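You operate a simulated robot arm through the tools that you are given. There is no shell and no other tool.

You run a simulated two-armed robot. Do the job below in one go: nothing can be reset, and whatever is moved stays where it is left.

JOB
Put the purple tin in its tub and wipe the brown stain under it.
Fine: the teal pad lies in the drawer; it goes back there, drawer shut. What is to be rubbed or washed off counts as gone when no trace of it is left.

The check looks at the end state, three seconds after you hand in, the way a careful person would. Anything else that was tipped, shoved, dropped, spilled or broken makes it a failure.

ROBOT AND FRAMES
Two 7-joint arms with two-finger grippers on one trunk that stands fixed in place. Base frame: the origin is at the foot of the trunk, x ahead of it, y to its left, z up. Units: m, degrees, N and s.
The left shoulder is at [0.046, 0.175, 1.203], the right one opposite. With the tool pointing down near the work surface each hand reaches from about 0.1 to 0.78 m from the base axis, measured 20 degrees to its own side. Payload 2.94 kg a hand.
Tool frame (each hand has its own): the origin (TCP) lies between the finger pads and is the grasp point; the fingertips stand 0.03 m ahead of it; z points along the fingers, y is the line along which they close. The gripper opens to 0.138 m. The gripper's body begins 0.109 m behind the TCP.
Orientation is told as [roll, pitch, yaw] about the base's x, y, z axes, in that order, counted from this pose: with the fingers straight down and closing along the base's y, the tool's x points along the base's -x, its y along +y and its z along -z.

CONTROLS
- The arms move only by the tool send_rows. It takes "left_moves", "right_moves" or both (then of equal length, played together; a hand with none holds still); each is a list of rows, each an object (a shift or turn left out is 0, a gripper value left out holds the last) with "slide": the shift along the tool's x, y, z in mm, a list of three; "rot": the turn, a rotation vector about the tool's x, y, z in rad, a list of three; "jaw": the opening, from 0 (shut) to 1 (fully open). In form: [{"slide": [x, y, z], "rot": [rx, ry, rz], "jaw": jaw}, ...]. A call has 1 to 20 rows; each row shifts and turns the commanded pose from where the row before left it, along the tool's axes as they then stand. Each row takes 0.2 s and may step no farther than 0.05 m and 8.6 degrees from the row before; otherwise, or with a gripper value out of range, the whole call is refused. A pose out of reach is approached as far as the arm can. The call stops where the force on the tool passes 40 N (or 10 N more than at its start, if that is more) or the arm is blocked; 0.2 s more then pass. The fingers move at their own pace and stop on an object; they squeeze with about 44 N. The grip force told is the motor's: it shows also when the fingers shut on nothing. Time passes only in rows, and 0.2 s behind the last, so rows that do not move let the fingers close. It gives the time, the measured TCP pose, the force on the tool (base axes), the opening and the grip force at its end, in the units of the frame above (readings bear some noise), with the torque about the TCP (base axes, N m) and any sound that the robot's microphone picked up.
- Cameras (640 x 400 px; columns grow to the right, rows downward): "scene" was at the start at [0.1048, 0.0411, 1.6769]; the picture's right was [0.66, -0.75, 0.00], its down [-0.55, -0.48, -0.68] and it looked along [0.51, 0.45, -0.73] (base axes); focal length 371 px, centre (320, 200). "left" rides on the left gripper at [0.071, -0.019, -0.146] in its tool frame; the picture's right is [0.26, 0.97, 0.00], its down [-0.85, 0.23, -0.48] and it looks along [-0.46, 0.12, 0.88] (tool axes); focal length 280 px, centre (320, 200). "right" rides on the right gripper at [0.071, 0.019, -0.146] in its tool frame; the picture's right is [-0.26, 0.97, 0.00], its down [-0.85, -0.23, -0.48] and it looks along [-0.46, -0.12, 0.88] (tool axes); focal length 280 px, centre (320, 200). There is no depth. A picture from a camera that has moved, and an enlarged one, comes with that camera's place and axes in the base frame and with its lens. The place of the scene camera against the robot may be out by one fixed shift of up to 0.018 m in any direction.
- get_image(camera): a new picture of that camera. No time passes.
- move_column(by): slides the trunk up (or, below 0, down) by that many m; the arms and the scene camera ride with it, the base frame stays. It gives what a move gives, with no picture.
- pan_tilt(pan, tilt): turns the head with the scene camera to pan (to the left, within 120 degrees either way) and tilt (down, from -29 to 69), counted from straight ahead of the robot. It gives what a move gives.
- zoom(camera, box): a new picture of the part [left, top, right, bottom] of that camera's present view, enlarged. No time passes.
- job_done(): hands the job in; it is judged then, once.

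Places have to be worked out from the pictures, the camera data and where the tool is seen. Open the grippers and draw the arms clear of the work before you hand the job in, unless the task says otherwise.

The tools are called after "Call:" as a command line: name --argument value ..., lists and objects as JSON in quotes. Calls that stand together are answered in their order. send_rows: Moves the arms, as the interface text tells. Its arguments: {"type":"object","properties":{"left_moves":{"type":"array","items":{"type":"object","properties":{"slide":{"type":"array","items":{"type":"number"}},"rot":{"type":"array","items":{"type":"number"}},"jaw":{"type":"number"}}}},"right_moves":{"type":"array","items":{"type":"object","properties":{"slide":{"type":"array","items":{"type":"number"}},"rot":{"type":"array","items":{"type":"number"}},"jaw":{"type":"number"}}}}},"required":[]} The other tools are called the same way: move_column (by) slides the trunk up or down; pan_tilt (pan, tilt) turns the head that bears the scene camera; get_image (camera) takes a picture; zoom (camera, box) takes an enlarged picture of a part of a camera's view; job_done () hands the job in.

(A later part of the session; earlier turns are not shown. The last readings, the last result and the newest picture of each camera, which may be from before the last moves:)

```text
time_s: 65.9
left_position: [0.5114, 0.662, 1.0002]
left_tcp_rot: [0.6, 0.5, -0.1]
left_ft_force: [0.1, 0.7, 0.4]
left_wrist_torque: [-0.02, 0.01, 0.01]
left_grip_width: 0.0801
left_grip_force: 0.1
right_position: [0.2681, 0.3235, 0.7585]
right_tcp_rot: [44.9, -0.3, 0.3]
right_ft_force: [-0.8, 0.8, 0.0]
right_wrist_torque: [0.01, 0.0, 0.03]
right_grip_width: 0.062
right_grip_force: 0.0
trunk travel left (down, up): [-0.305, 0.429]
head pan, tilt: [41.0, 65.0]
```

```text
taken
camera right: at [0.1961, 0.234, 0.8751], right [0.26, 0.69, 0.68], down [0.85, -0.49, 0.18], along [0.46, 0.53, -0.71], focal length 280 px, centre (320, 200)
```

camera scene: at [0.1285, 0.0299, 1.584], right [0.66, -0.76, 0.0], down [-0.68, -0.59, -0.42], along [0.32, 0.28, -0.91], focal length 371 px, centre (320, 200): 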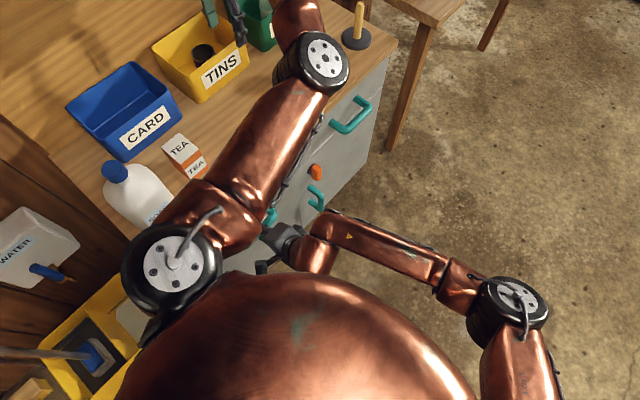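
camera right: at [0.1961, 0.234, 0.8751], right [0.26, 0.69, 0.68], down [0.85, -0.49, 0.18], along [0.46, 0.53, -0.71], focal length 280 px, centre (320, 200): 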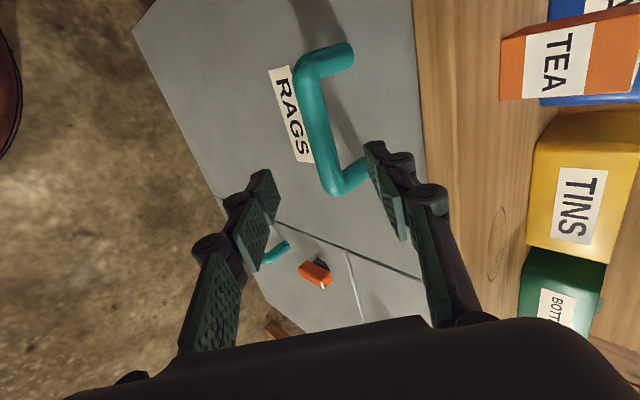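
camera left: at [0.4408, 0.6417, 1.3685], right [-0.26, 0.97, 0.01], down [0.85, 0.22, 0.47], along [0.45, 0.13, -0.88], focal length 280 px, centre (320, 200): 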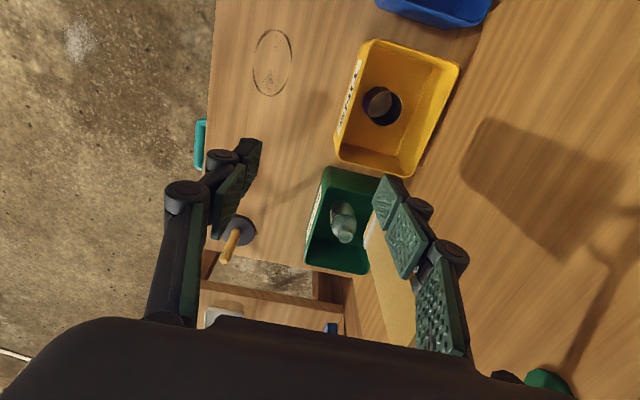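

Now I move the right hand in front of the top-right drawer to locate its handle.

Call:
send_rows --right_moves '[{"slide": [0, 0, -40]}, {"slide": [-20, 2, -25]}, {"slide": [-40, 2, -16]}, {"slide": [-40, 2, -16]}, {"slide": [-40, 2, -16]}, {"slide": [-40, 2, 0]}, {"slide": [-40, 2, 0]}, {"slide": [-40, 2, 0]}, {}]'

Call:
get_image --camera "right"

Call:
get_image --camera "scene"

```text
time_s: 67.9
left_position: [0.5109, 0.6611, 1.0024]
left_tcp_rot: [0.6, 0.5, -0.1]
left_ft_force: [-0.4, -0.4, -0.7]
left_wrist_torque: [-0.01, -0.01, 0.03]
left_grip_width: 0.0801
left_grip_force: 0.0
right_position: [0.53, 0.2551, 0.8479]
right_tcp_rot: [44.8, -0.3, 0.4]
right_ft_force: [0.9, 0.7, -0.4]
right_wrist_torque: [0.02, 0.0, -0.01]
right_grip_width: 0.062
right_grip_force: 0.1
trunk travel left (down, up): [-0.305, 0.429]
head pan, tilt: [41.0, 65.0]
```

```text
taken
camera right: at [0.4573, 0.1648, 0.9658], right [0.25, 0.68, 0.68], down [0.85, -0.49, 0.18], along [0.46, 0.54, -0.71], focal length 280 px, centre (320, 200)
```

right: 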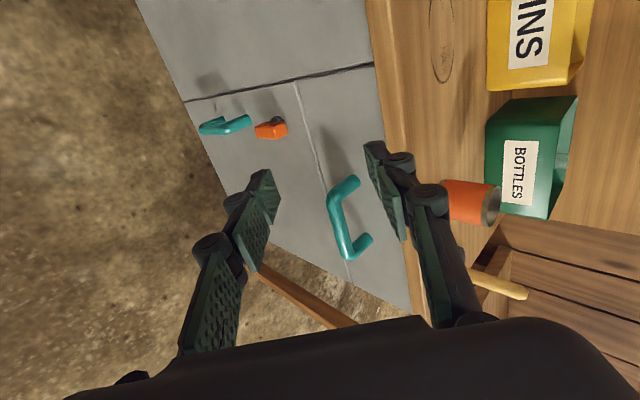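

```text
taken
camera scene: at [0.1281, 0.0289, 1.584], right [0.66, -0.75, 0.0], down [-0.68, -0.59, -0.42], along [0.32, 0.28, -0.91], focal length 371 px, centre (320, 200)
```

scene: 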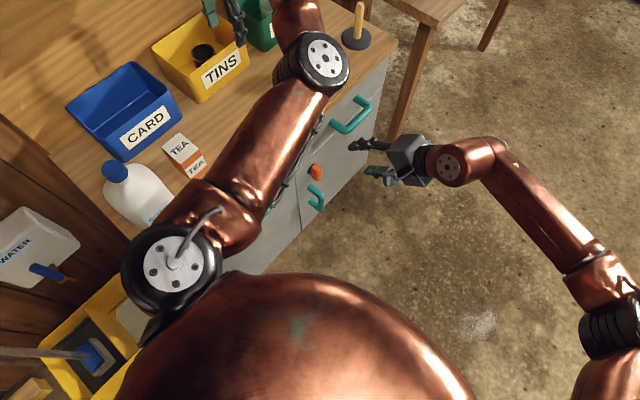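

The drawer handle bar runs from about [0.647, 0.401, 0.683] to [0.760, 0.401, 0.678]. I go to its pre-grasp point.

Call:
send_rows --right_moves '[{"slide": [-34, -3.1, 22]}, {"slide": [-34, -3.1, 22]}, {"slide": [-34, -3.1, 22]}, {"slide": [-34, -3.1, 22]}, {"slide": [-34, -3.1, 22]}, {}]'

Call:
get_image --camera "right"

```text
time_s: 69.3
left_position: [0.5113, 0.6615, 1.0022]
left_tcp_rot: [0.7, 0.5, -0.2]
left_ft_force: [-0.9, 0.2, -0.1]
left_wrist_torque: [-0.01, -0.02, -0.04]
left_grip_width: 0.0801
left_grip_force: 0.2
right_position: [0.6718, 0.3135, 0.7759]
right_tcp_rot: [45.0, -0.5, 0.4]
right_ft_force: [-0.1, 0.6, 0.5]
right_wrist_torque: [-0.01, 0.0, 0.0]
right_grip_width: 0.062
right_grip_force: 0.0
right hand out of reach, approached as far as the arm can: row 5
trunk travel left (down, up): [-0.305, 0.429]
head pan, tilt: [41.0, 65.0]
```

```text
taken
camera right: at [0.5995, 0.2238, 0.8932], right [0.25, 0.68, 0.68], down [0.85, -0.49, 0.18], along [0.46, 0.54, -0.71], focal length 280 px, centre (320, 200)
```

right: 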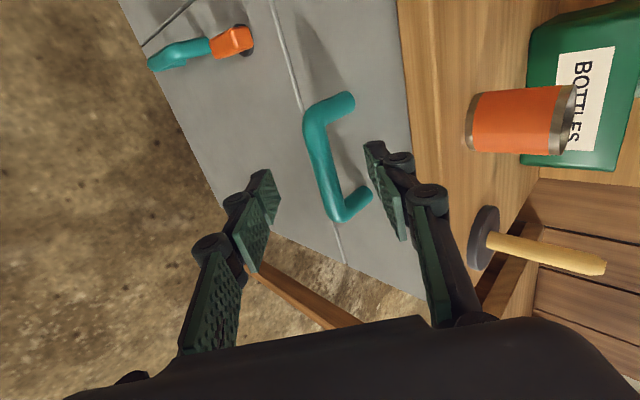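

x≈0.69 is out of reach at this trunk height. Pictures show that the column leans forward as it goes down, so lowering it will bring the shoulders closer; first I raise the left hand and pull the right hand back.

Call:
send_rows --left_moves '[{"slide": [0, 0, -40]}, {"slide": [0, 0, -40]}, {"slide": [0, 0, -40]}, {"slide": [0, 0, -40]}, {"slide": [0, 0, -40]}, {}]' --right_moves '[{"slide": [10, 0, -30]}, {"slide": [10, 0, -30]}, {"slide": [10, 0, -30]}, {"slide": [10, 0, -30]}, {"slide": [0, 0, -20]}, {}]'

Call:
move_column --by -0.2

Call:
get_image --camera "scene"

Call:
get_image --camera "right"

```text
time_s: 70.7
left_position: [0.5122, 0.6605, 1.2011]
left_tcp_rot: [0.5, 0.6, -0.1]
left_ft_force: [0.2, -1.0, -0.4]
left_wrist_torque: [-0.01, 0.04, -0.02]
left_grip_width: 0.0801
left_grip_force: 0.1
right_position: [0.6321, 0.213, 0.8742]
right_tcp_rot: [44.9, -0.2, 0.3]
right_ft_force: [0.8, 0.4, -0.1]
right_wrist_torque: [0.0, 0.01, 0.02]
right_grip_width: 0.0619
right_grip_force: 0.0
trunk travel left (down, up): [-0.305, 0.429]
head pan, tilt: [41.0, 65.0]
```

```text
time_s: 72.8
left_position: [0.5365, 0.6592, 0.9944]
left_tcp_rot: [0.6, 1.8, -0.2]
left_ft_force: [-1.1, -0.2, 0.0]
left_wrist_torque: [0.09, -0.2, -0.05]
left_grip_width: 0.08
left_grip_force: 0.1
right_position: [0.6487, 0.2107, 0.665]
right_tcp_rot: [45.1, 1.0, 0.2]
right_ft_force: [-1.4, -0.5, 0.0]
right_wrist_torque: [0.03, -0.1, -0.14]
right_grip_width: 0.062
right_grip_force: 0.0
trunk travel left (down, up): [-0.105, 0.629]
head pan, tilt: [41.0, 65.0]
```

```text
taken
camera scene: at [0.3804, 0.0291, 1.3575], right [0.65, -0.75, -0.04], down [-0.71, -0.59, -0.38], along [0.26, 0.28, -0.92], focal length 371 px, centre (320, 200)
```

scene: 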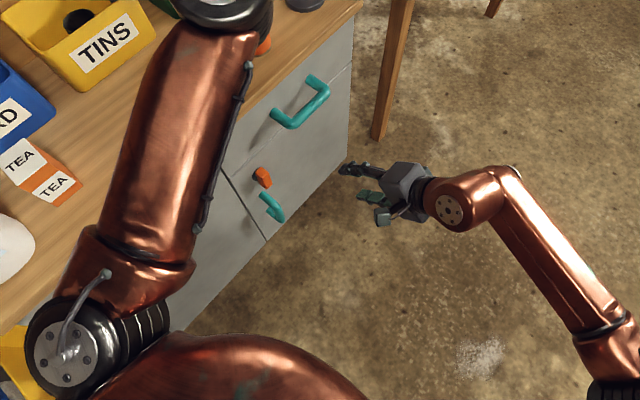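

```text
taken
camera right: at [0.5792, 0.1224, 0.7824], right [0.27, 0.68, 0.68], down [0.85, -0.5, 0.16], along [0.45, 0.54, -0.72], focal length 280 px, centre (320, 200)
```

right: 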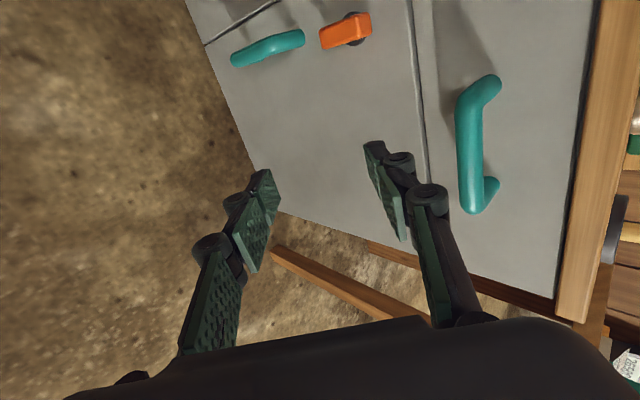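

The torso leans forward quite a bit when low, so the drawer handle should now be well within reach. I go to its pre-grasp point again.

Call:
send_rows --right_moves '[{"slide": [-12.8, 36, 3], "rot": [0, -0.0124, -0.0124]}, {"slide": [-12.8, 36, 3]}, {"slide": [-12.8, 36, 3]}, {"slide": [-12.8, 36, 3]}, {}]'

Call:
get_image --camera "right"

```text
time_s: 73.2
left_position: [0.4966, 0.6528, 1.0124]
left_tcp_rot: [0.6, -0.8, 4.5]
left_ft_force: [0.2, -0.1, 0.2]
left_wrist_torque: [-0.05, 0.04, -0.02]
left_grip_width: 0.0799
left_grip_force: 0.1
right_position: [0.6856, 0.2074, 0.677]
right_tcp_rot: [44.0, -6.1, -1.3]
right_ft_force: [1.2, -1.2, -1.3]
right_wrist_torque: [0.23, 0.08, 0.07]
right_grip_width: 0.0621
right_grip_force: 0.1
trunk travel left (down, up): [-0.105, 0.629]
head pan, tilt: [41.0, 65.0]
stopped in row 1 (right hand): the arm was blocked; the commanded pose is now the measured one
```

```text
taken
camera right: at [0.5997, 0.1226, 0.7873], right [0.2, 0.69, 0.69], down [0.81, -0.51, 0.27], along [0.55, 0.51, -0.67], focal length 280 px, centre (320, 200)
```

right: 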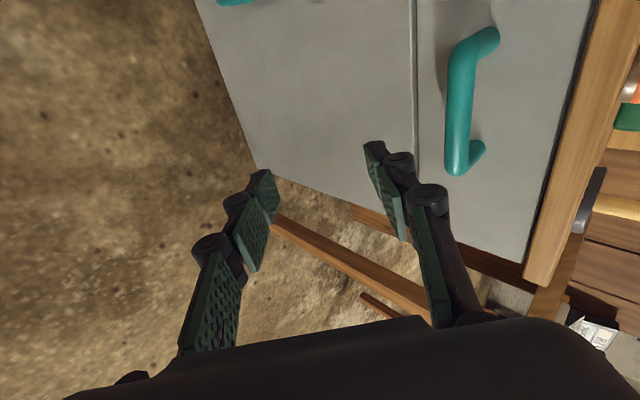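

Both hands shifted unexpectedly; something is off with the torso. I take a picture before moving anything.

Call:
get_image --camera "scene"

Call:
get_image --camera "left"

```text
taken
camera scene: at [0.4549, 0.0313, 1.3446], right [0.65, -0.75, -0.08], down [-0.73, -0.6, -0.34], along [0.21, 0.28, -0.94], focal length 371 px, centre (320, 200)
```

scene: 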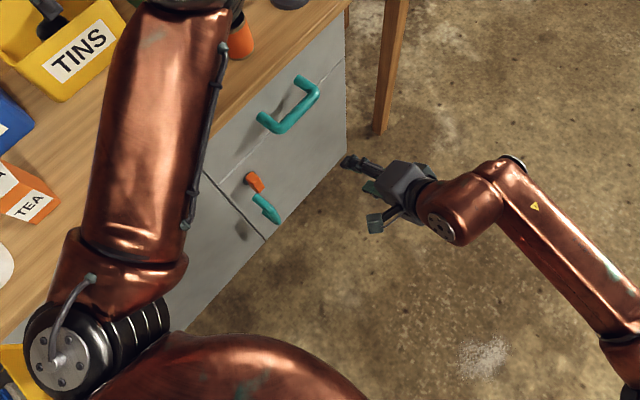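

```text
taken
camera left: at [0.4255, 0.626, 1.1565], right [-0.34, 0.94, 0.01], down [0.82, 0.29, 0.49], along [0.46, 0.17, -0.87], focal length 280 px, centre (320, 200)
```

left: 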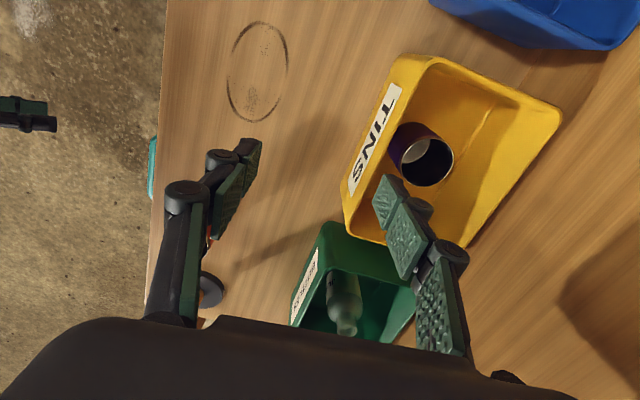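

The torso is sagging forward (camera already at x 0.455). I raise the column right away to recover.

Call:
move_column --by 0.2

Call:
get_image --camera "scene"

Call:
get_image --camera "left"

Call:
get_image --camera "right"

```text
time_s: 73.5
left_position: [0.3793, 0.6315, 1.0432]
left_tcp_rot: [-1.4, -6.6, 14.8]
left_ft_force: [2.5, -0.7, -1.4]
left_wrist_torque: [0.11, 0.18, -0.01]
left_grip_width: 0.0798
left_grip_force: 0.3
right_position: [0.7042, 0.1726, 0.7294]
right_tcp_rot: [41.6, -17.4, -3.1]
right_ft_force: [-0.4, -3.0, 0.3]
right_wrist_torque: [0.25, -0.06, 0.03]
right_grip_width: 0.0619
right_grip_force: 0.0
trunk travel left (down, up): [-0.106, 0.628]
head pan, tilt: [41.0, 65.0]
stopped: the arm was blocked; the commanded pose is now the measured one
```

```text
taken
camera scene: at [0.4651, 0.0154, 1.3457], right [0.63, -0.77, -0.08], down [-0.74, -0.58, -0.34], along [0.21, 0.28, -0.94], focal length 371 px, centre (320, 200)
```

scene: 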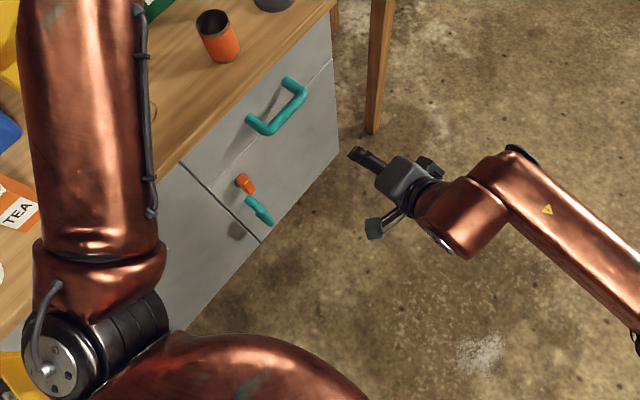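

```text
taken
camera left: at [0.2984, 0.5923, 1.1805], right [-0.5, 0.87, -0.05], down [0.7, 0.43, 0.57], along [0.51, 0.24, -0.82], focal length 280 px, centre (320, 200)
```

left: 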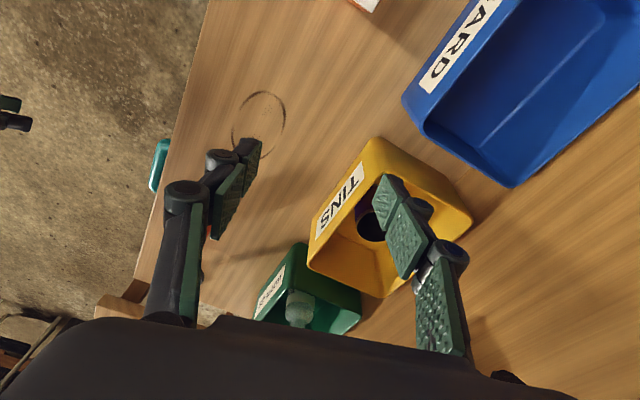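

```text
taken
camera right: at [0.5953, 0.0966, 0.8245], right [0.1, 0.72, 0.69], down [0.72, -0.53, 0.45], along [0.69, 0.45, -0.57], focal length 280 px, centre (320, 200)
```

right: 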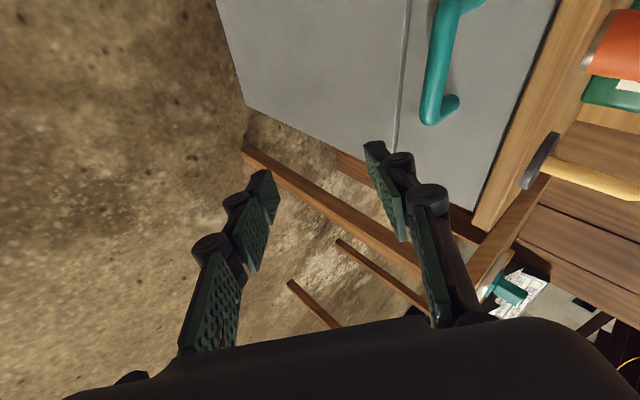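

Column motion stopped as "blocked". I wait one row without motion to see whether the body is still moving.

Call:
send_rows --left_moves '[{}]'

Call:
get_image --camera "scene"

```text
time_s: 73.8
left_position: [0.2131, 0.6367, 1.0446]
left_tcp_rot: [-4.9, -11.0, 20.5]
left_ft_force: [2.5, 1.1, -0.2]
left_wrist_torque: [-0.17, 0.3, -0.01]
left_grip_width: 0.08
left_grip_force: 0.0
right_position: [0.6432, 0.1938, 0.7969]
right_tcp_rot: [40.1, -29.8, -1.7]
right_ft_force: [-0.7, 0.9, -1.8]
right_wrist_torque: [0.04, -0.08, -0.06]
right_grip_width: 0.0622
right_grip_force: 0.0
trunk travel left (down, up): [-0.106, 0.628]
head pan, tilt: [41.0, 65.0]
stopped in row 1 (left hand): the arm was blocked; the commanded pose is now the measured one
```

```text
taken
camera scene: at [0.4025, 0.0379, 1.3555], right [0.66, -0.75, -0.05], down [-0.71, -0.6, -0.36], along [0.24, 0.28, -0.93], focal length 371 px, centre (320, 200)
```

scene: 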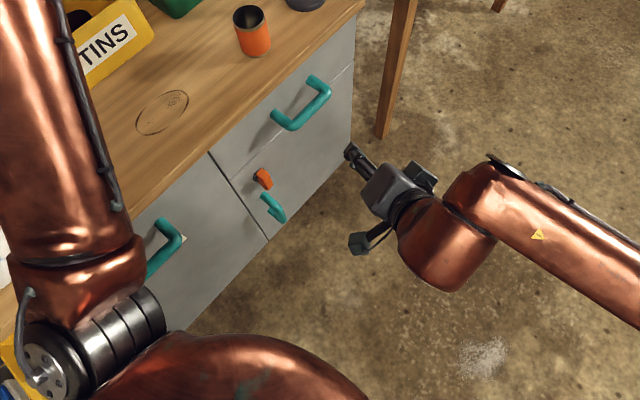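

The torso is rocking back. I hold both hands still again to let it settle.

Call:
send_rows --left_moves '[{}, {}]' --right_moves '[{}, {}]'

Call:
get_image --camera "scene"

Call:
get_image --camera "left"

```text
time_s: 74.2
left_position: [0.0997, 0.6337, 1.0373]
left_tcp_rot: [-8.3, -19.2, 19.5]
left_ft_force: [1.6, 1.3, -3.2]
left_wrist_torque: [-0.19, 0.04, -0.05]
left_grip_width: 0.08
left_grip_force: 0.0
right_position: [0.5359, 0.1843, 0.8464]
right_tcp_rot: [42.1, -35.8, -2.6]
right_ft_force: [-1.9, 3.3, -2.0]
right_wrist_torque: [-0.1, -0.17, -0.19]
right_grip_width: 0.062
right_grip_force: 0.0
trunk travel left (down, up): [-0.106, 0.628]
head pan, tilt: [41.0, 65.0]
stopped in row 1 (left hand): the arm was blocked; the commanded pose is now the measured one
```

```text
taken
camera scene: at [0.292, 0.0356, 1.3691], right [0.66, -0.75, 0.0], down [-0.68, -0.6, -0.42], along [0.32, 0.27, -0.91], focal length 371 px, centre (320, 200)
```

scene: 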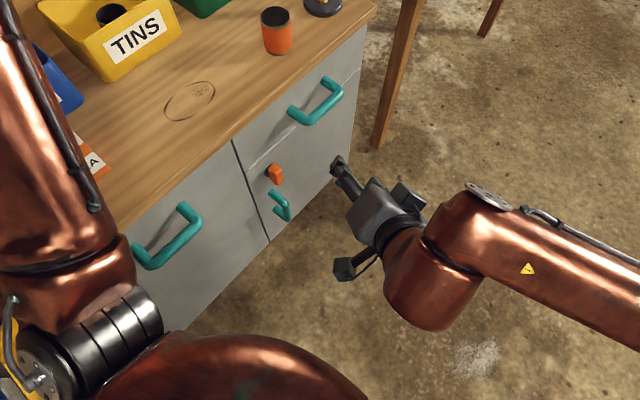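

```text
taken
camera left: at [-0.0097, 0.5972, 1.1523], right [-0.51, 0.83, -0.22], down [0.52, 0.5, 0.69], along [0.69, 0.24, -0.69], focal length 280 px, centre (320, 200)
```

left: 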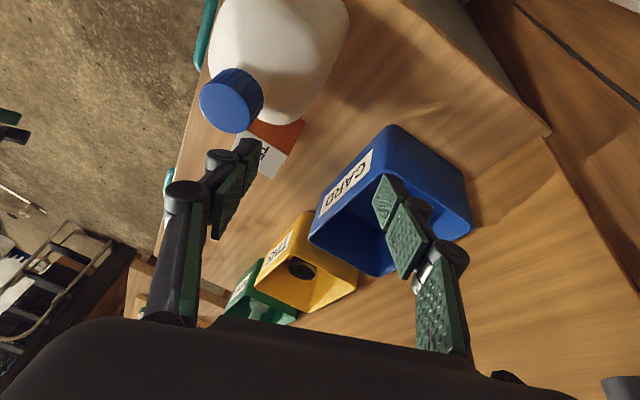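

The body pitch is back to zero now; the left hand is near the soap jug but above it. I hold once more.

Call:
send_rows --left_moves '[{}]' --right_moves '[{}]'

Call:
get_image --camera "scene"

Call:
get_image --camera "left"

```text
time_s: 74.8
left_position: [0.1726, 0.63, 1.0419]
left_tcp_rot: [-6.2, -15.1, 18.6]
left_ft_force: [-0.9, 1.2, 0.3]
left_wrist_torque: [-0.04, -0.19, -0.04]
left_grip_width: 0.0802
left_grip_force: 0.1
right_position: [0.598, 0.1783, 0.8159]
right_tcp_rot: [41.8, -31.4, -3.4]
right_ft_force: [0.7, -1.0, -0.8]
right_wrist_torque: [0.15, -0.04, 0.01]
right_grip_width: 0.0619
right_grip_force: 0.0
trunk travel left (down, up): [-0.106, 0.628]
head pan, tilt: [41.0, 65.0]
stopped in row 1 (left hand): the arm was blocked; the commanded pose is now the measured one
```

```text
taken
camera scene: at [0.4063, 0.0329, 1.3544], right [0.65, -0.75, -0.05], down [-0.72, -0.6, -0.36], along [0.24, 0.28, -0.93], focal length 371 px, centre (320, 200)
```

scene: 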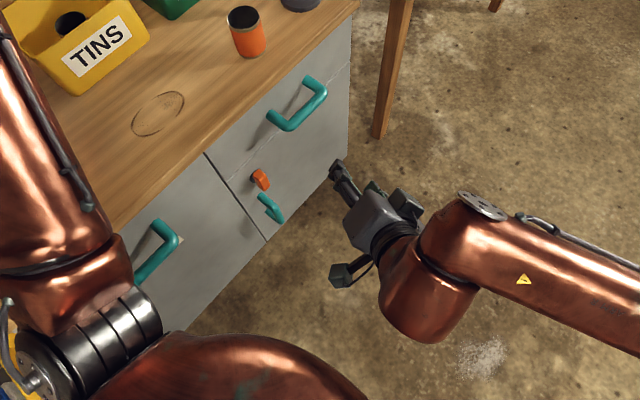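

```text
taken
camera left: at [0.0728, 0.5925, 1.1662], right [-0.52, 0.84, -0.17], down [0.58, 0.49, 0.65], along [0.63, 0.24, -0.74], focal length 280 px, centre (320, 200)
```

left: 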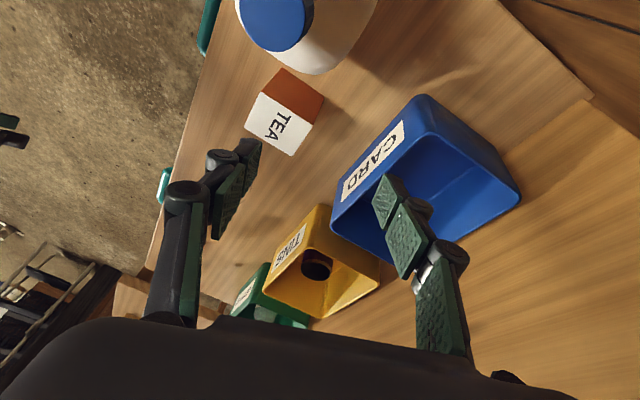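

The torso keeps rocking with smaller swing; the left hand hovers near the soap cap, so I try to raise the left hand a bit while holding the right.

Call:
send_rows --left_moves '[{"slide": [-5, 10, -25]}, {"slide": [-5, 10, -25]}]' --right_moves '[{}, {}]'

Call:
get_image --camera "left"

Call:
get_image --camera "scene"

```text
time_s: 75.1
left_position: [0.1033, 0.6345, 1.04]
left_tcp_rot: [-7.9, -9.4, 17.1]
left_ft_force: [0.2, 1.1, -2.0]
left_wrist_torque: [-0.22, 0.02, -0.07]
left_grip_width: 0.0801
left_grip_force: 0.0
right_position: [0.5358, 0.1857, 0.8627]
right_tcp_rot: [45.2, -39.2, -2.4]
right_ft_force: [-0.5, 2.0, -0.8]
right_wrist_torque: [-0.06, 0.0, -0.1]
right_grip_width: 0.0622
right_grip_force: 0.0
trunk travel left (down, up): [-0.106, 0.628]
head pan, tilt: [41.0, 65.0]
stopped in row 1 (left hand): the arm was blocked; the commanded pose is now the measured one
```

```text
taken
camera left: at [0.0123, 0.6073, 1.1732], right [-0.51, 0.84, -0.17], down [0.65, 0.51, 0.57], along [0.57, 0.18, -0.8], focal length 280 px, centre (320, 200)
```

left: 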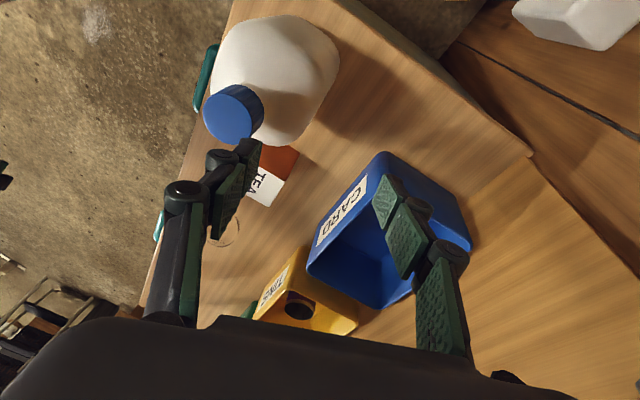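

```text
taken
camera scene: at [0.4315, 0.0361, 1.3499], right [0.65, -0.75, -0.06], down [-0.72, -0.6, -0.35], along [0.23, 0.27, -0.94], focal length 371 px, centre (320, 200)
```

scene: 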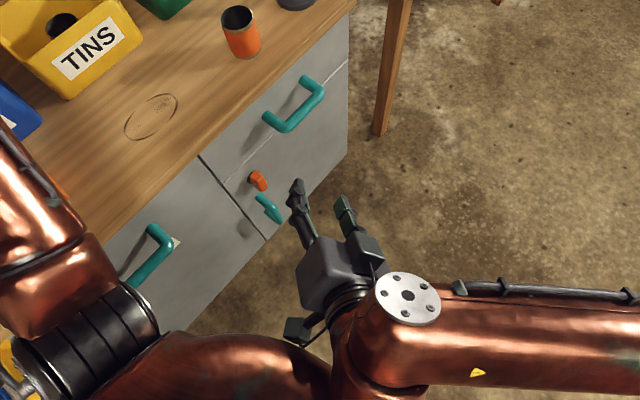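

The sway persists. I try raising the column a little, as the higher stance was stable.

Call:
move_column --by 0.05

Call:
get_image --camera "scene"

Call:
get_image --camera "left"

```text
time_s: 75.4
left_position: [0.0049, 0.6351, 1.0326]
left_tcp_rot: [-9.8, -5.6, 15.2]
left_ft_force: [0.7, 1.0, -3.3]
left_wrist_torque: [-0.18, 0.08, -0.06]
left_grip_width: 0.08
left_grip_force: 0.0
right_position: [0.4167, 0.1893, 0.9096]
right_tcp_rot: [48.4, -47.3, 0.3]
right_ft_force: [4.3, 6.5, 6.5]
right_wrist_torque: [-0.85, 1.17, -0.31]
right_grip_width: 0.0621
right_grip_force: 0.1
trunk travel left (down, up): [-0.109, 0.625]
head pan, tilt: [41.0, 65.0]
stopped: the arm was blocked; the commanded pose is now the measured one
```

```text
taken
camera scene: at [0.3658, 0.0387, 1.3639], right [0.66, -0.75, -0.03], down [-0.71, -0.6, -0.38], along [0.27, 0.27, -0.92], focal length 371 px, centre (320, 200)
```

scene: 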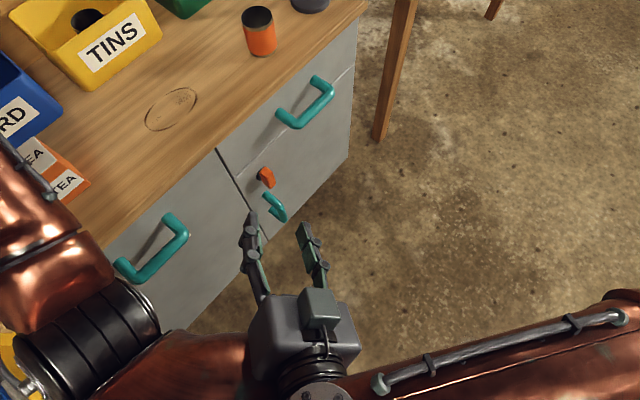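

```text
taken
camera left: at [-0.0787, 0.6192, 1.1716], right [-0.49, 0.85, -0.19], down [0.69, 0.51, 0.51], along [0.53, 0.12, -0.84], focal length 280 px, centre (320, 200)
```

left: 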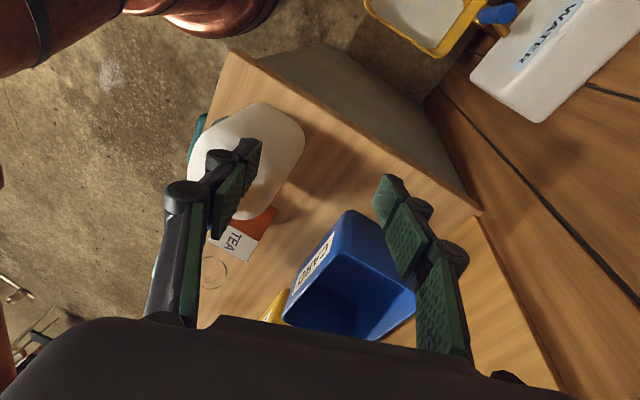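

The load shifts back as the arms drift inward. I hold both hands and watch the readings.

Call:
send_rows --left_moves '[{}]' --right_moves '[{}]'

Call:
get_image --camera "scene"

Call:
get_image --camera "left"

```text
time_s: 75.7
left_position: [-0.0741, 0.6088, 1.0413]
left_tcp_rot: [-8.2, -10.2, 17.5]
left_ft_force: [-2.2, 0.9, -3.3]
left_wrist_torque: [-0.16, -0.47, 0.0]
left_grip_width: 0.0802
left_grip_force: 0.4
right_position: [0.3635, 0.1663, 0.9308]
right_tcp_rot: [47.9, -50.9, -2.6]
right_ft_force: [-4.6, 0.0, -1.1]
right_wrist_torque: [0.07, -0.24, -0.27]
right_grip_width: 0.0621
right_grip_force: 0.2
trunk travel left (down, up): [-0.109, 0.625]
head pan, tilt: [41.0, 65.0]
stopped in row 1 (left hand): the arm was blocked; the commanded pose is now the measured one
```

```text
taken
camera scene: at [0.2638, 0.0291, 1.3809], right [0.66, -0.75, 0.01], down [-0.67, -0.6, -0.44], along [0.33, 0.28, -0.9], focal length 371 px, centre (320, 200)
```

scene: 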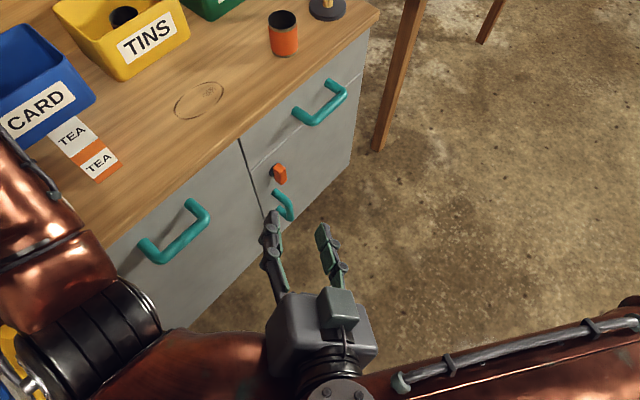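

```text
taken
camera left: at [-0.1664, 0.5818, 1.174], right [-0.51, 0.84, -0.18], down [0.63, 0.51, 0.58], along [0.58, 0.18, -0.79], focal length 280 px, centre (320, 200)
```

left: 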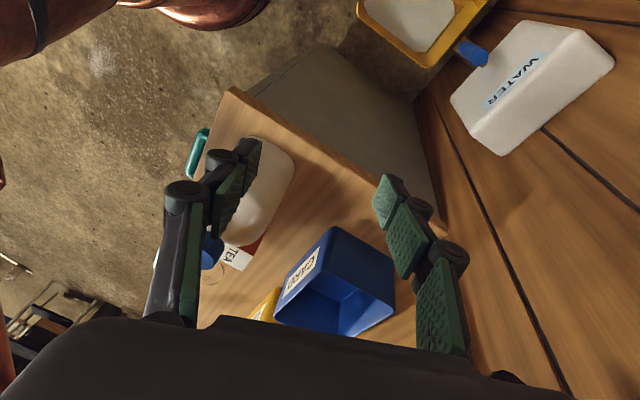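

The body is upright at this moment. I use it to command the column up.

Call:
move_column --by 0.1

Call:
get_image --camera "scene"

Call:
get_image --camera "left"

```text
time_s: 76.5
left_position: [-0.089, 0.6159, 1.0991]
left_tcp_rot: [-7.3, -0.9, 17.8]
left_ft_force: [1.5, 0.2, -1.2]
left_wrist_torque: [-0.2, 0.13, -0.02]
left_grip_width: 0.0799
left_grip_force: 0.0
right_position: [0.3936, 0.1494, 0.9913]
right_tcp_rot: [50.1, -56.2, -15.3]
right_ft_force: [241.1, 11.4, 73.0]
right_wrist_torque: [-4.84, 9.07, 14.56]
right_grip_width: 0.0619
right_grip_force: 0.1
trunk travel left (down, up): [-0.154, 0.58]
head pan, tilt: [41.0, 65.0]
stopped: the arm was blocked; the commanded pose is now the measured one
```

```text
taken
camera scene: at [0.2876, 0.0371, 1.4209], right [0.66, -0.75, -0.02], down [-0.7, -0.6, -0.4], along [0.29, 0.27, -0.92], focal length 371 px, centre (320, 200)
```

scene: 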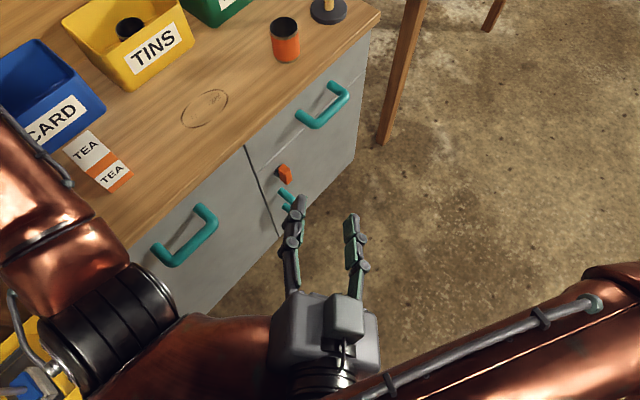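

```text
taken
camera left: at [-0.1589, 0.5914, 1.2455], right [-0.54, 0.83, -0.13], down [0.71, 0.53, 0.46], along [0.45, 0.16, -0.88], focal length 280 px, centre (320, 200)
```

left: 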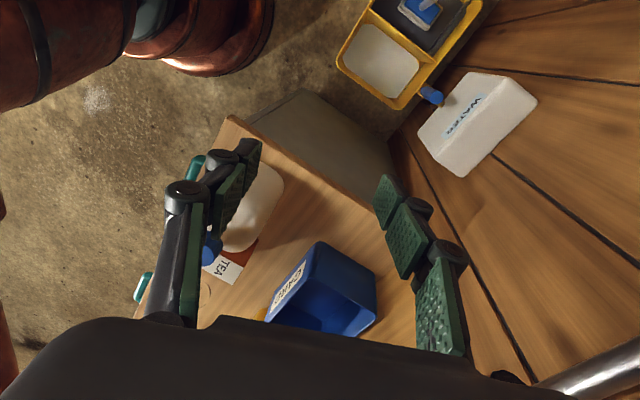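

The column rose by 4.5 cm. The right hand is pressed by my own chest; I raise the column further.

Call:
move_column --by 0.1

Call:
get_image --camera "scene"

Call:
get_image --camera "left"

```text
time_s: 76.8
left_position: [-0.1166, 0.5981, 1.0957]
left_tcp_rot: [-7.5, -4.9, 18.6]
left_ft_force: [1.8, 0.1, -0.7]
left_wrist_torque: [-0.01, 0.18, 0.0]
left_grip_width: 0.0798
left_grip_force: 0.1
right_position: [0.3526, 0.1602, 1.003]
right_tcp_rot: [53.2, -55.5, -12.2]
right_ft_force: [21.5, 45.7, 30.0]
right_wrist_torque: [-1.74, 4.72, -5.71]
right_grip_width: 0.0622
right_grip_force: 0.1
trunk travel left (down, up): [-0.157, 0.577]
head pan, tilt: [41.0, 65.0]
stopped: the arm was blocked; the commanded pose is now the measured one
```

```text
taken
camera scene: at [0.2433, 0.0257, 1.4277], right [0.66, -0.75, 0.0], down [-0.68, -0.59, -0.42], along [0.32, 0.28, -0.91], focal length 371 px, centre (320, 200)
```

scene: 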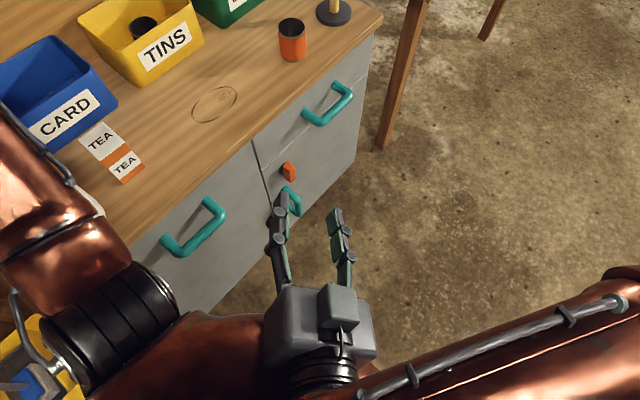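

```text
taken
camera left: at [-0.1954, 0.5711, 1.2361], right [-0.54, 0.83, -0.15], down [0.67, 0.53, 0.51], along [0.5, 0.18, -0.84], focal length 280 px, centre (320, 200)
```

left: 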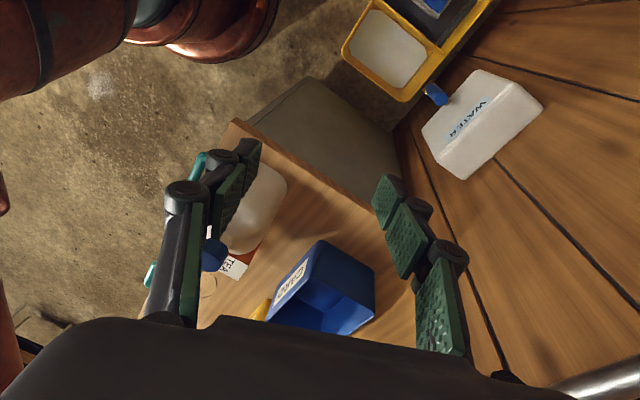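

Upright and nearly settled; objects are in place. I raise the column again.

Call:
move_column --by 0.1

Call:
get_image --camera "scene"

```text
time_s: 78.1
left_position: [-0.1133, 0.6036, 1.197]
left_tcp_rot: [-7.4, -4.7, 18.7]
left_ft_force: [-0.5, -0.3, -0.5]
left_wrist_torque: [0.03, 0.0, -0.01]
left_grip_width: 0.08
left_grip_force: 0.1
right_position: [0.3563, 0.1609, 1.0946]
right_tcp_rot: [50.5, -55.6, -9.6]
right_ft_force: [-0.6, -0.8, 0.2]
right_wrist_torque: [0.01, -0.03, -0.03]
right_grip_width: 0.0621
right_grip_force: 0.0
trunk travel left (down, up): [-0.257, 0.477]
head pan, tilt: [41.0, 65.0]
```

```text
taken
camera scene: at [0.1598, 0.0303, 1.5345], right [0.66, -0.75, 0.0], down [-0.68, -0.59, -0.42], along [0.32, 0.28, -0.91], focal length 371 px, centre (320, 200)
```

scene: 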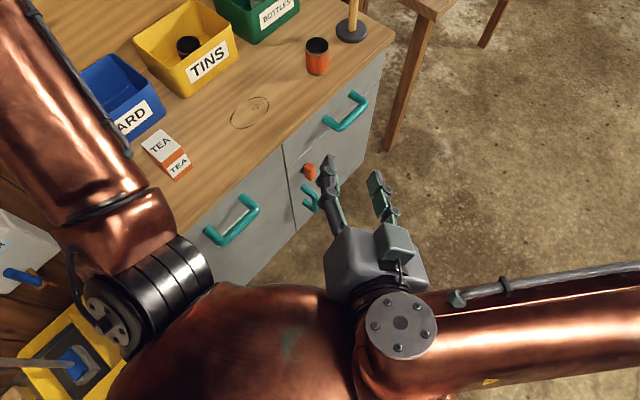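

Fully recovered and stable, with nothing displaced. The left arm can reach the drawer at x≈0.7 from here, so I park the right arm off to the right and straighten and bring the left hand forward, high above the counter.

Call:
send_rows --left_moves '[{"rot": [-0.049, 0.012, 0.109]}, {"rot": [-0.049, 0.012, 0.109]}, {"rot": [-0.049, 0.012, 0.109]}, {}, {}, {}, {}, {}, {}]' --right_moves '[{"slide": [-3, -25, -22]}, {"slide": [-4, -31, -28]}, {"slide": [-4, -31, -28]}, {"slide": [-4, -31, -28]}, {"slide": [-4, -31, -28]}, {"slide": [-4, -31, -28]}, {"slide": [-4, -31, -28]}, {"slide": [-4, -31, -28]}, {}]'

Call:
get_image --camera "scene"

Call:
get_image --camera "left"

```text
time_s: 80.1
left_position: [-0.1134, 0.6041, 1.1966]
left_tcp_rot: [2.4, -3.4, -0.1]
left_ft_force: [0.3, 0.6, -0.1]
left_wrist_torque: [-0.02, -0.03, 0.01]
left_grip_width: 0.0797
left_grip_force: 0.1
right_position: [0.4182, -0.0372, 1.1634]
right_tcp_rot: [50.4, -55.4, -9.3]
right_ft_force: [0.6, 0.7, 0.0]
right_wrist_torque: [-0.04, 0.01, 0.02]
right_grip_width: 0.0621
right_grip_force: 0.0
right hand out of reach, approached as far as the arm can: row 1, 2, 3, 4, 5, 6, 7, 8
trunk travel left (down, up): [-0.257, 0.477]
head pan, tilt: [41.0, 65.0]
```

```text
taken
camera scene: at [0.1605, 0.0315, 1.5345], right [0.66, -0.75, 0.0], down [-0.68, -0.6, -0.42], along [0.32, 0.28, -0.91], focal length 371 px, centre (320, 200)
```

scene: 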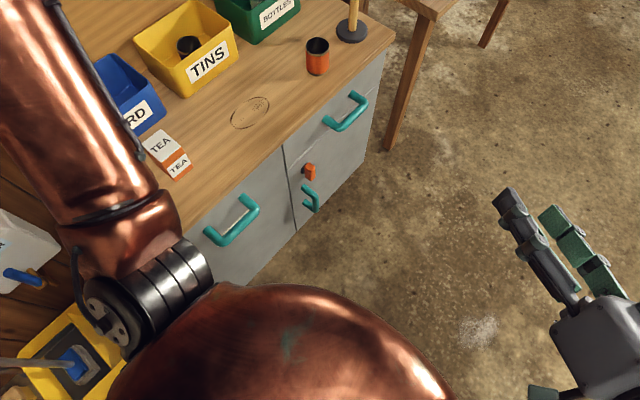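

```text
taken
camera left: at [-0.1928, 0.5789, 1.3369], right [-0.26, 0.97, 0.02], down [0.82, 0.21, 0.53], along [0.51, 0.16, -0.84], focal length 280 px, centre (320, 200)
```

left: 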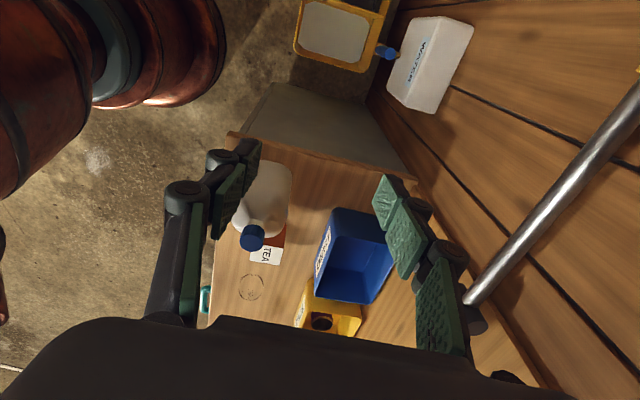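

A metal rod on the wall is near the left hand's outer finger, so I first shift it −y, then go forward (+x) high above the counter.

Call:
send_rows --left_moves '[{"slide": [0, -30, -5]}, {"slide": [0, -30, -5]}, {"slide": [0, -30, -5]}, {"slide": [-20, -20, -5]}, {"slide": [-40, 0, 0]}, {"slide": [-40, 0, 0]}, {"slide": [-40, 0, 0]}, {"slide": [-40, 0, 0]}, {"slide": [-40, 0, 0]}, {"slide": [-40, 0, 0]}, {}]'

Call:
get_image --camera "scene"

Call:
get_image --camera "left"

```text
time_s: 82.5
left_position: [0.1451, 0.4901, 1.2283]
left_tcp_rot: [2.3, -3.5, -0.3]
left_ft_force: [-0.1, 0.5, -0.8]
left_wrist_torque: [0.0, -0.02, -0.02]
left_grip_width: 0.0802
left_grip_force: 0.0
right_position: [0.4185, -0.0375, 1.1651]
right_tcp_rot: [50.5, -55.6, -9.5]
right_ft_force: [-0.1, -0.9, 1.2]
right_wrist_torque: [-0.02, 0.03, -0.05]
right_grip_width: 0.0621
right_grip_force: 0.2
trunk travel left (down, up): [-0.257, 0.477]
head pan, tilt: [41.0, 65.0]
```

```text
taken
camera scene: at [0.1595, 0.0302, 1.5348], right [0.66, -0.75, 0.0], down [-0.68, -0.59, -0.42], along [0.32, 0.28, -0.91], focal length 371 px, centre (320, 200)
```

scene: 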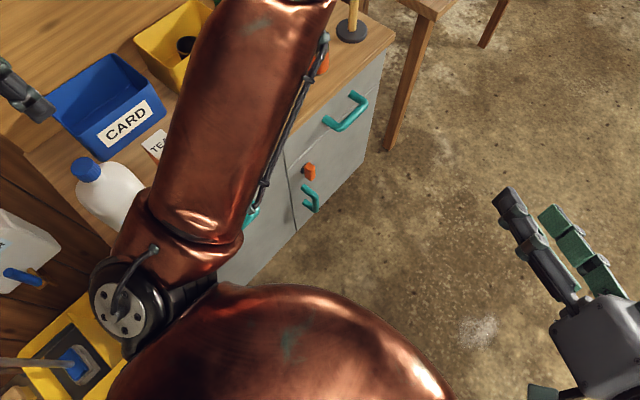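

```text
taken
camera left: at [0.0652, 0.465, 1.3698], right [-0.26, 0.96, 0.02], down [0.82, 0.21, 0.54], along [0.51, 0.16, -0.84], focal length 280 px, centre (320, 200)
```

left: 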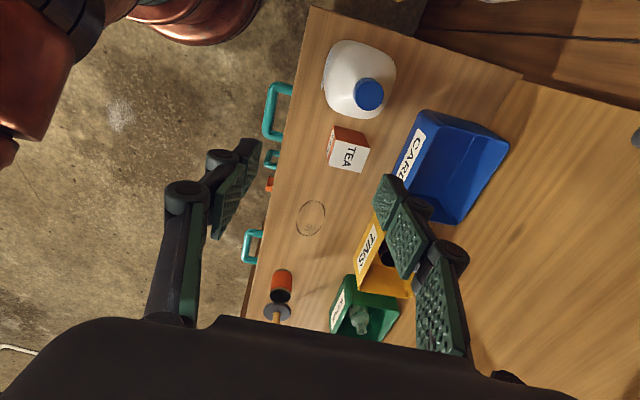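

All objects are where they were. I lift the trunk a touch for stability and move the left hand further forward.

Call:
move_column --by 0.03

Call:
send_rows --left_moves '[{"slide": [-40, -5, 0]}, {"slide": [-40, -5, 0]}, {"slide": [-40, -5, 0]}, {"slide": [-40, -5, 0]}, {"slide": [-40, -5, 0]}, {"slide": [-40, -5, 0]}, {"slide": [-40, -5, 0]}, {"slide": [-40, -10, 0]}, {}]'

Call:
get_image --camera "scene"

Call:
get_image --camera "left"

```text
time_s: 83.3
left_position: [0.1459, 0.4912, 1.2579]
left_tcp_rot: [2.4, -3.3, -0.2]
left_ft_force: [0.7, 0.2, -1.0]
left_wrist_torque: [0.06, 0.03, 0.01]
left_grip_width: 0.0799
left_grip_force: 0.0
right_position: [0.4178, -0.0388, 1.1934]
right_tcp_rot: [50.7, -55.7, -9.6]
right_ft_force: [-0.3, 0.4, -0.6]
right_wrist_torque: [0.02, -0.01, 0.02]
right_grip_width: 0.0619
right_grip_force: 0.0
trunk travel left (down, up): [-0.287, 0.447]
head pan, tilt: [41.0, 65.0]
```

```text
time_s: 85.3
left_position: [0.4628, 0.4461, 1.2746]
left_tcp_rot: [2.4, -3.5, 0.0]
left_ft_force: [-0.6, 0.7, 0.2]
left_wrist_torque: [-0.03, -0.01, 0.0]
left_grip_width: 0.0799
left_grip_force: 0.1
right_position: [0.4168, -0.0384, 1.1954]
right_tcp_rot: [50.7, -55.7, -9.7]
right_ft_force: [0.3, -0.3, -1.0]
right_wrist_torque: [-0.01, 0.01, -0.06]
right_grip_width: 0.0621
right_grip_force: 0.0
trunk travel left (down, up): [-0.287, 0.447]
head pan, tilt: [41.0, 65.0]
```

```text
taken
camera scene: at [0.1388, 0.0301, 1.5658], right [0.66, -0.75, 0.0], down [-0.68, -0.59, -0.42], along [0.32, 0.28, -0.91], focal length 371 px, centre (320, 200)
```

scene: 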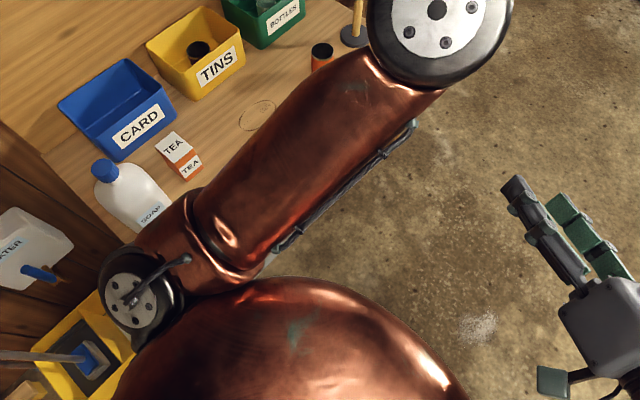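

```text
taken
camera left: at [0.3841, 0.4198, 1.415], right [-0.26, 0.96, 0.02], down [0.82, 0.21, 0.54], along [0.51, 0.16, -0.84], focal length 280 px, centre (320, 200)
```

left: 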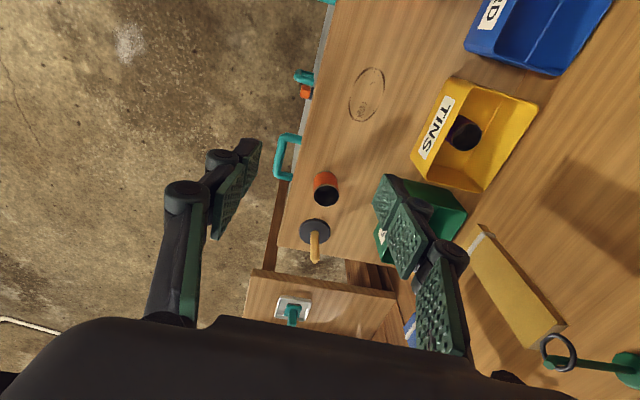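

The elbow is up high now, a good posture. I move the left hand in front of the drawer and roll it to the 45° forward-down direction.

Call:
send_rows --left_moves '[{"slide": [-26.7, -23.7, 15]}, {"slide": [-26.7, -23.7, 15]}, {"slide": [-26.7, -23.7, 15]}, {"slide": [-26.7, -23.7, 15]}, {"slide": [-26.7, -23.7, 15]}, {"slide": [-26.7, -23.7, 15]}, {"slide": [-26.7, -23.7, 15]}, {"rot": [-0.124, 0.01, 0]}, {"rot": [-0.124, 0.01, 0]}, {"rot": [-0.124, 0.01, 0]}, {"rot": [-0.124, 0.01, 0]}, {"rot": [-0.124, 0.01, 0]}, {"rot": [-0.124, 0.01, 0]}, {}]'

Call:
get_image --camera "scene"

Call:
get_image --camera "left"

```text
time_s: 88.3
left_position: [0.6565, 0.284, 1.1753]
left_tcp_rot: [45.2, -0.3, 1.2]
left_ft_force: [-0.8, 0.7, -0.3]
left_wrist_torque: [0.01, -0.02, 0.0]
left_grip_width: 0.08
left_grip_force: 0.1
right_position: [0.4166, -0.0399, 1.1936]
right_tcp_rot: [50.8, -55.6, -9.7]
right_ft_force: [-0.8, 0.4, -0.7]
right_wrist_torque: [-0.01, -0.01, -0.01]
right_grip_width: 0.0622
right_grip_force: 0.0
trunk travel left (down, up): [-0.287, 0.447]
head pan, tilt: [41.0, 65.0]
```

```text
taken
camera scene: at [0.1391, 0.0296, 1.5658], right [0.66, -0.75, 0.0], down [-0.68, -0.59, -0.42], along [0.32, 0.28, -0.91], focal length 371 px, centre (320, 200)
```

scene: 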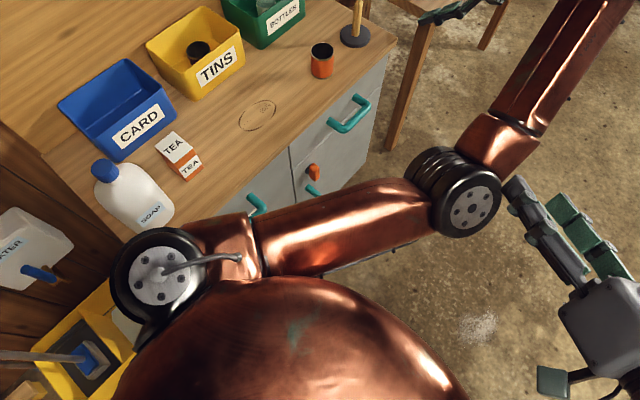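

```text
taken
camera left: at [0.5878, 0.1645, 1.2646], right [-0.28, 0.68, 0.68], down [0.85, -0.16, 0.51], along [0.45, 0.72, -0.53], focal length 280 px, centre (320, 200)
```

left: 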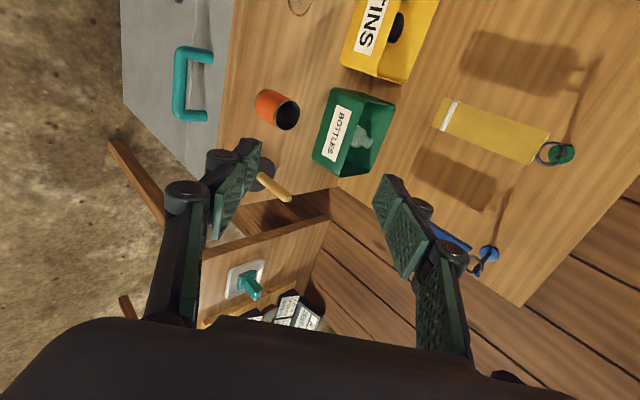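

The left elbow is close to the right hand. I lower the right hand first and then turn it upright-down, and move it to the right, out of the way.

Call:
send_rows --right_moves '[{"slide": [33, -17.4, 14.4]}, {"slide": [33, -17.4, 14.4]}, {"slide": [33, -17.4, 14.4]}, {"slide": [33, -17.4, 14.4]}, {"slide": [33, -17.4, 14.4]}, {}]'

Call:
get_image --camera "scene"

```text
time_s: 89.7
left_position: [0.6574, 0.282, 1.1747]
left_tcp_rot: [44.9, -0.4, 1.1]
left_ft_force: [0.2, -0.2, -0.7]
left_wrist_torque: [0.02, 0.02, 0.05]
left_grip_width: 0.0801
left_grip_force: 0.1
right_position: [0.4684, -0.0767, 1.0784]
right_tcp_rot: [50.8, -55.6, -9.6]
right_ft_force: [-0.3, 0.4, -0.1]
right_wrist_torque: [-0.02, -0.01, -0.02]
right_grip_width: 0.0622
right_grip_force: 0.0
right hand out of reach, approached as far as the arm can: row 1, 2, 3, 4, 5
trunk travel left (down, up): [-0.287, 0.447]
head pan, tilt: [41.0, 65.0]
```

```text
taken
camera scene: at [0.1393, 0.0295, 1.5658], right [0.66, -0.75, 0.0], down [-0.68, -0.59, -0.42], along [0.32, 0.28, -0.91], focal length 371 px, centre (320, 200)
```

scene: 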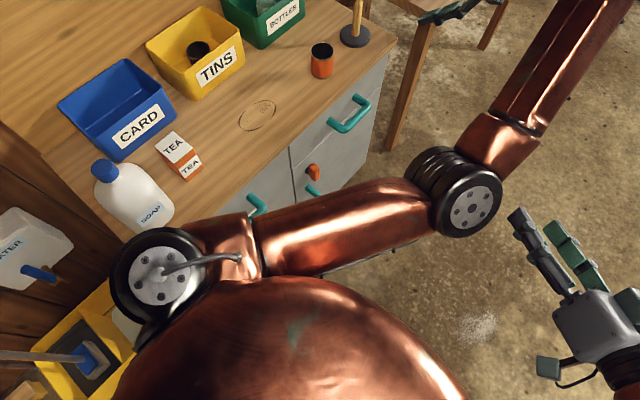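

The left elbow is ~10 cm from the right fingers, so I shift the right hand further right before turning it.

Call:
send_rows --right_moves '[{"slide": [-3.8, -29.3, -26.9]}, {"slide": [-3.8, -29.3, -26.9]}, {"slide": [-3.8, -29.3, -26.9]}, {"slide": [-3.8, -29.3, -26.9]}, {"rot": [0.0812, 0.1071, 0.0312]}, {"rot": [0.0812, 0.1071, 0.0312]}, {}]'

Call:
get_image --camera "scene"

```text
time_s: 91.3
left_position: [0.658, 0.2828, 1.1737]
left_tcp_rot: [44.9, -0.3, 1.3]
left_ft_force: [-0.1, 0.3, 0.4]
left_wrist_torque: [0.01, -0.02, 0.01]
left_grip_width: 0.0803
left_grip_force: 0.0
right_position: [0.4687, -0.2386, 1.0769]
right_tcp_rot: [34.5, -44.1, -1.0]
right_ft_force: [-0.1, -0.7, -0.4]
right_wrist_torque: [-0.01, 0.01, 0.02]
right_grip_width: 0.062
right_grip_force: 0.0
trunk travel left (down, up): [-0.287, 0.447]
head pan, tilt: [41.0, 65.0]
```

```text
taken
camera scene: at [0.1397, 0.0286, 1.5657], right [0.66, -0.75, 0.0], down [-0.68, -0.59, -0.42], along [0.32, 0.28, -0.91], focal length 371 px, centre (320, 200)
```

scene: 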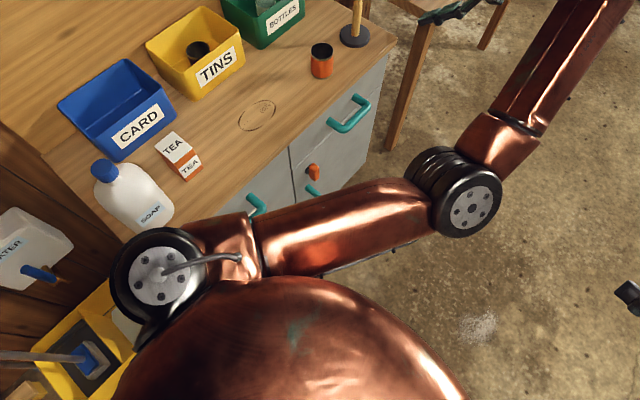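

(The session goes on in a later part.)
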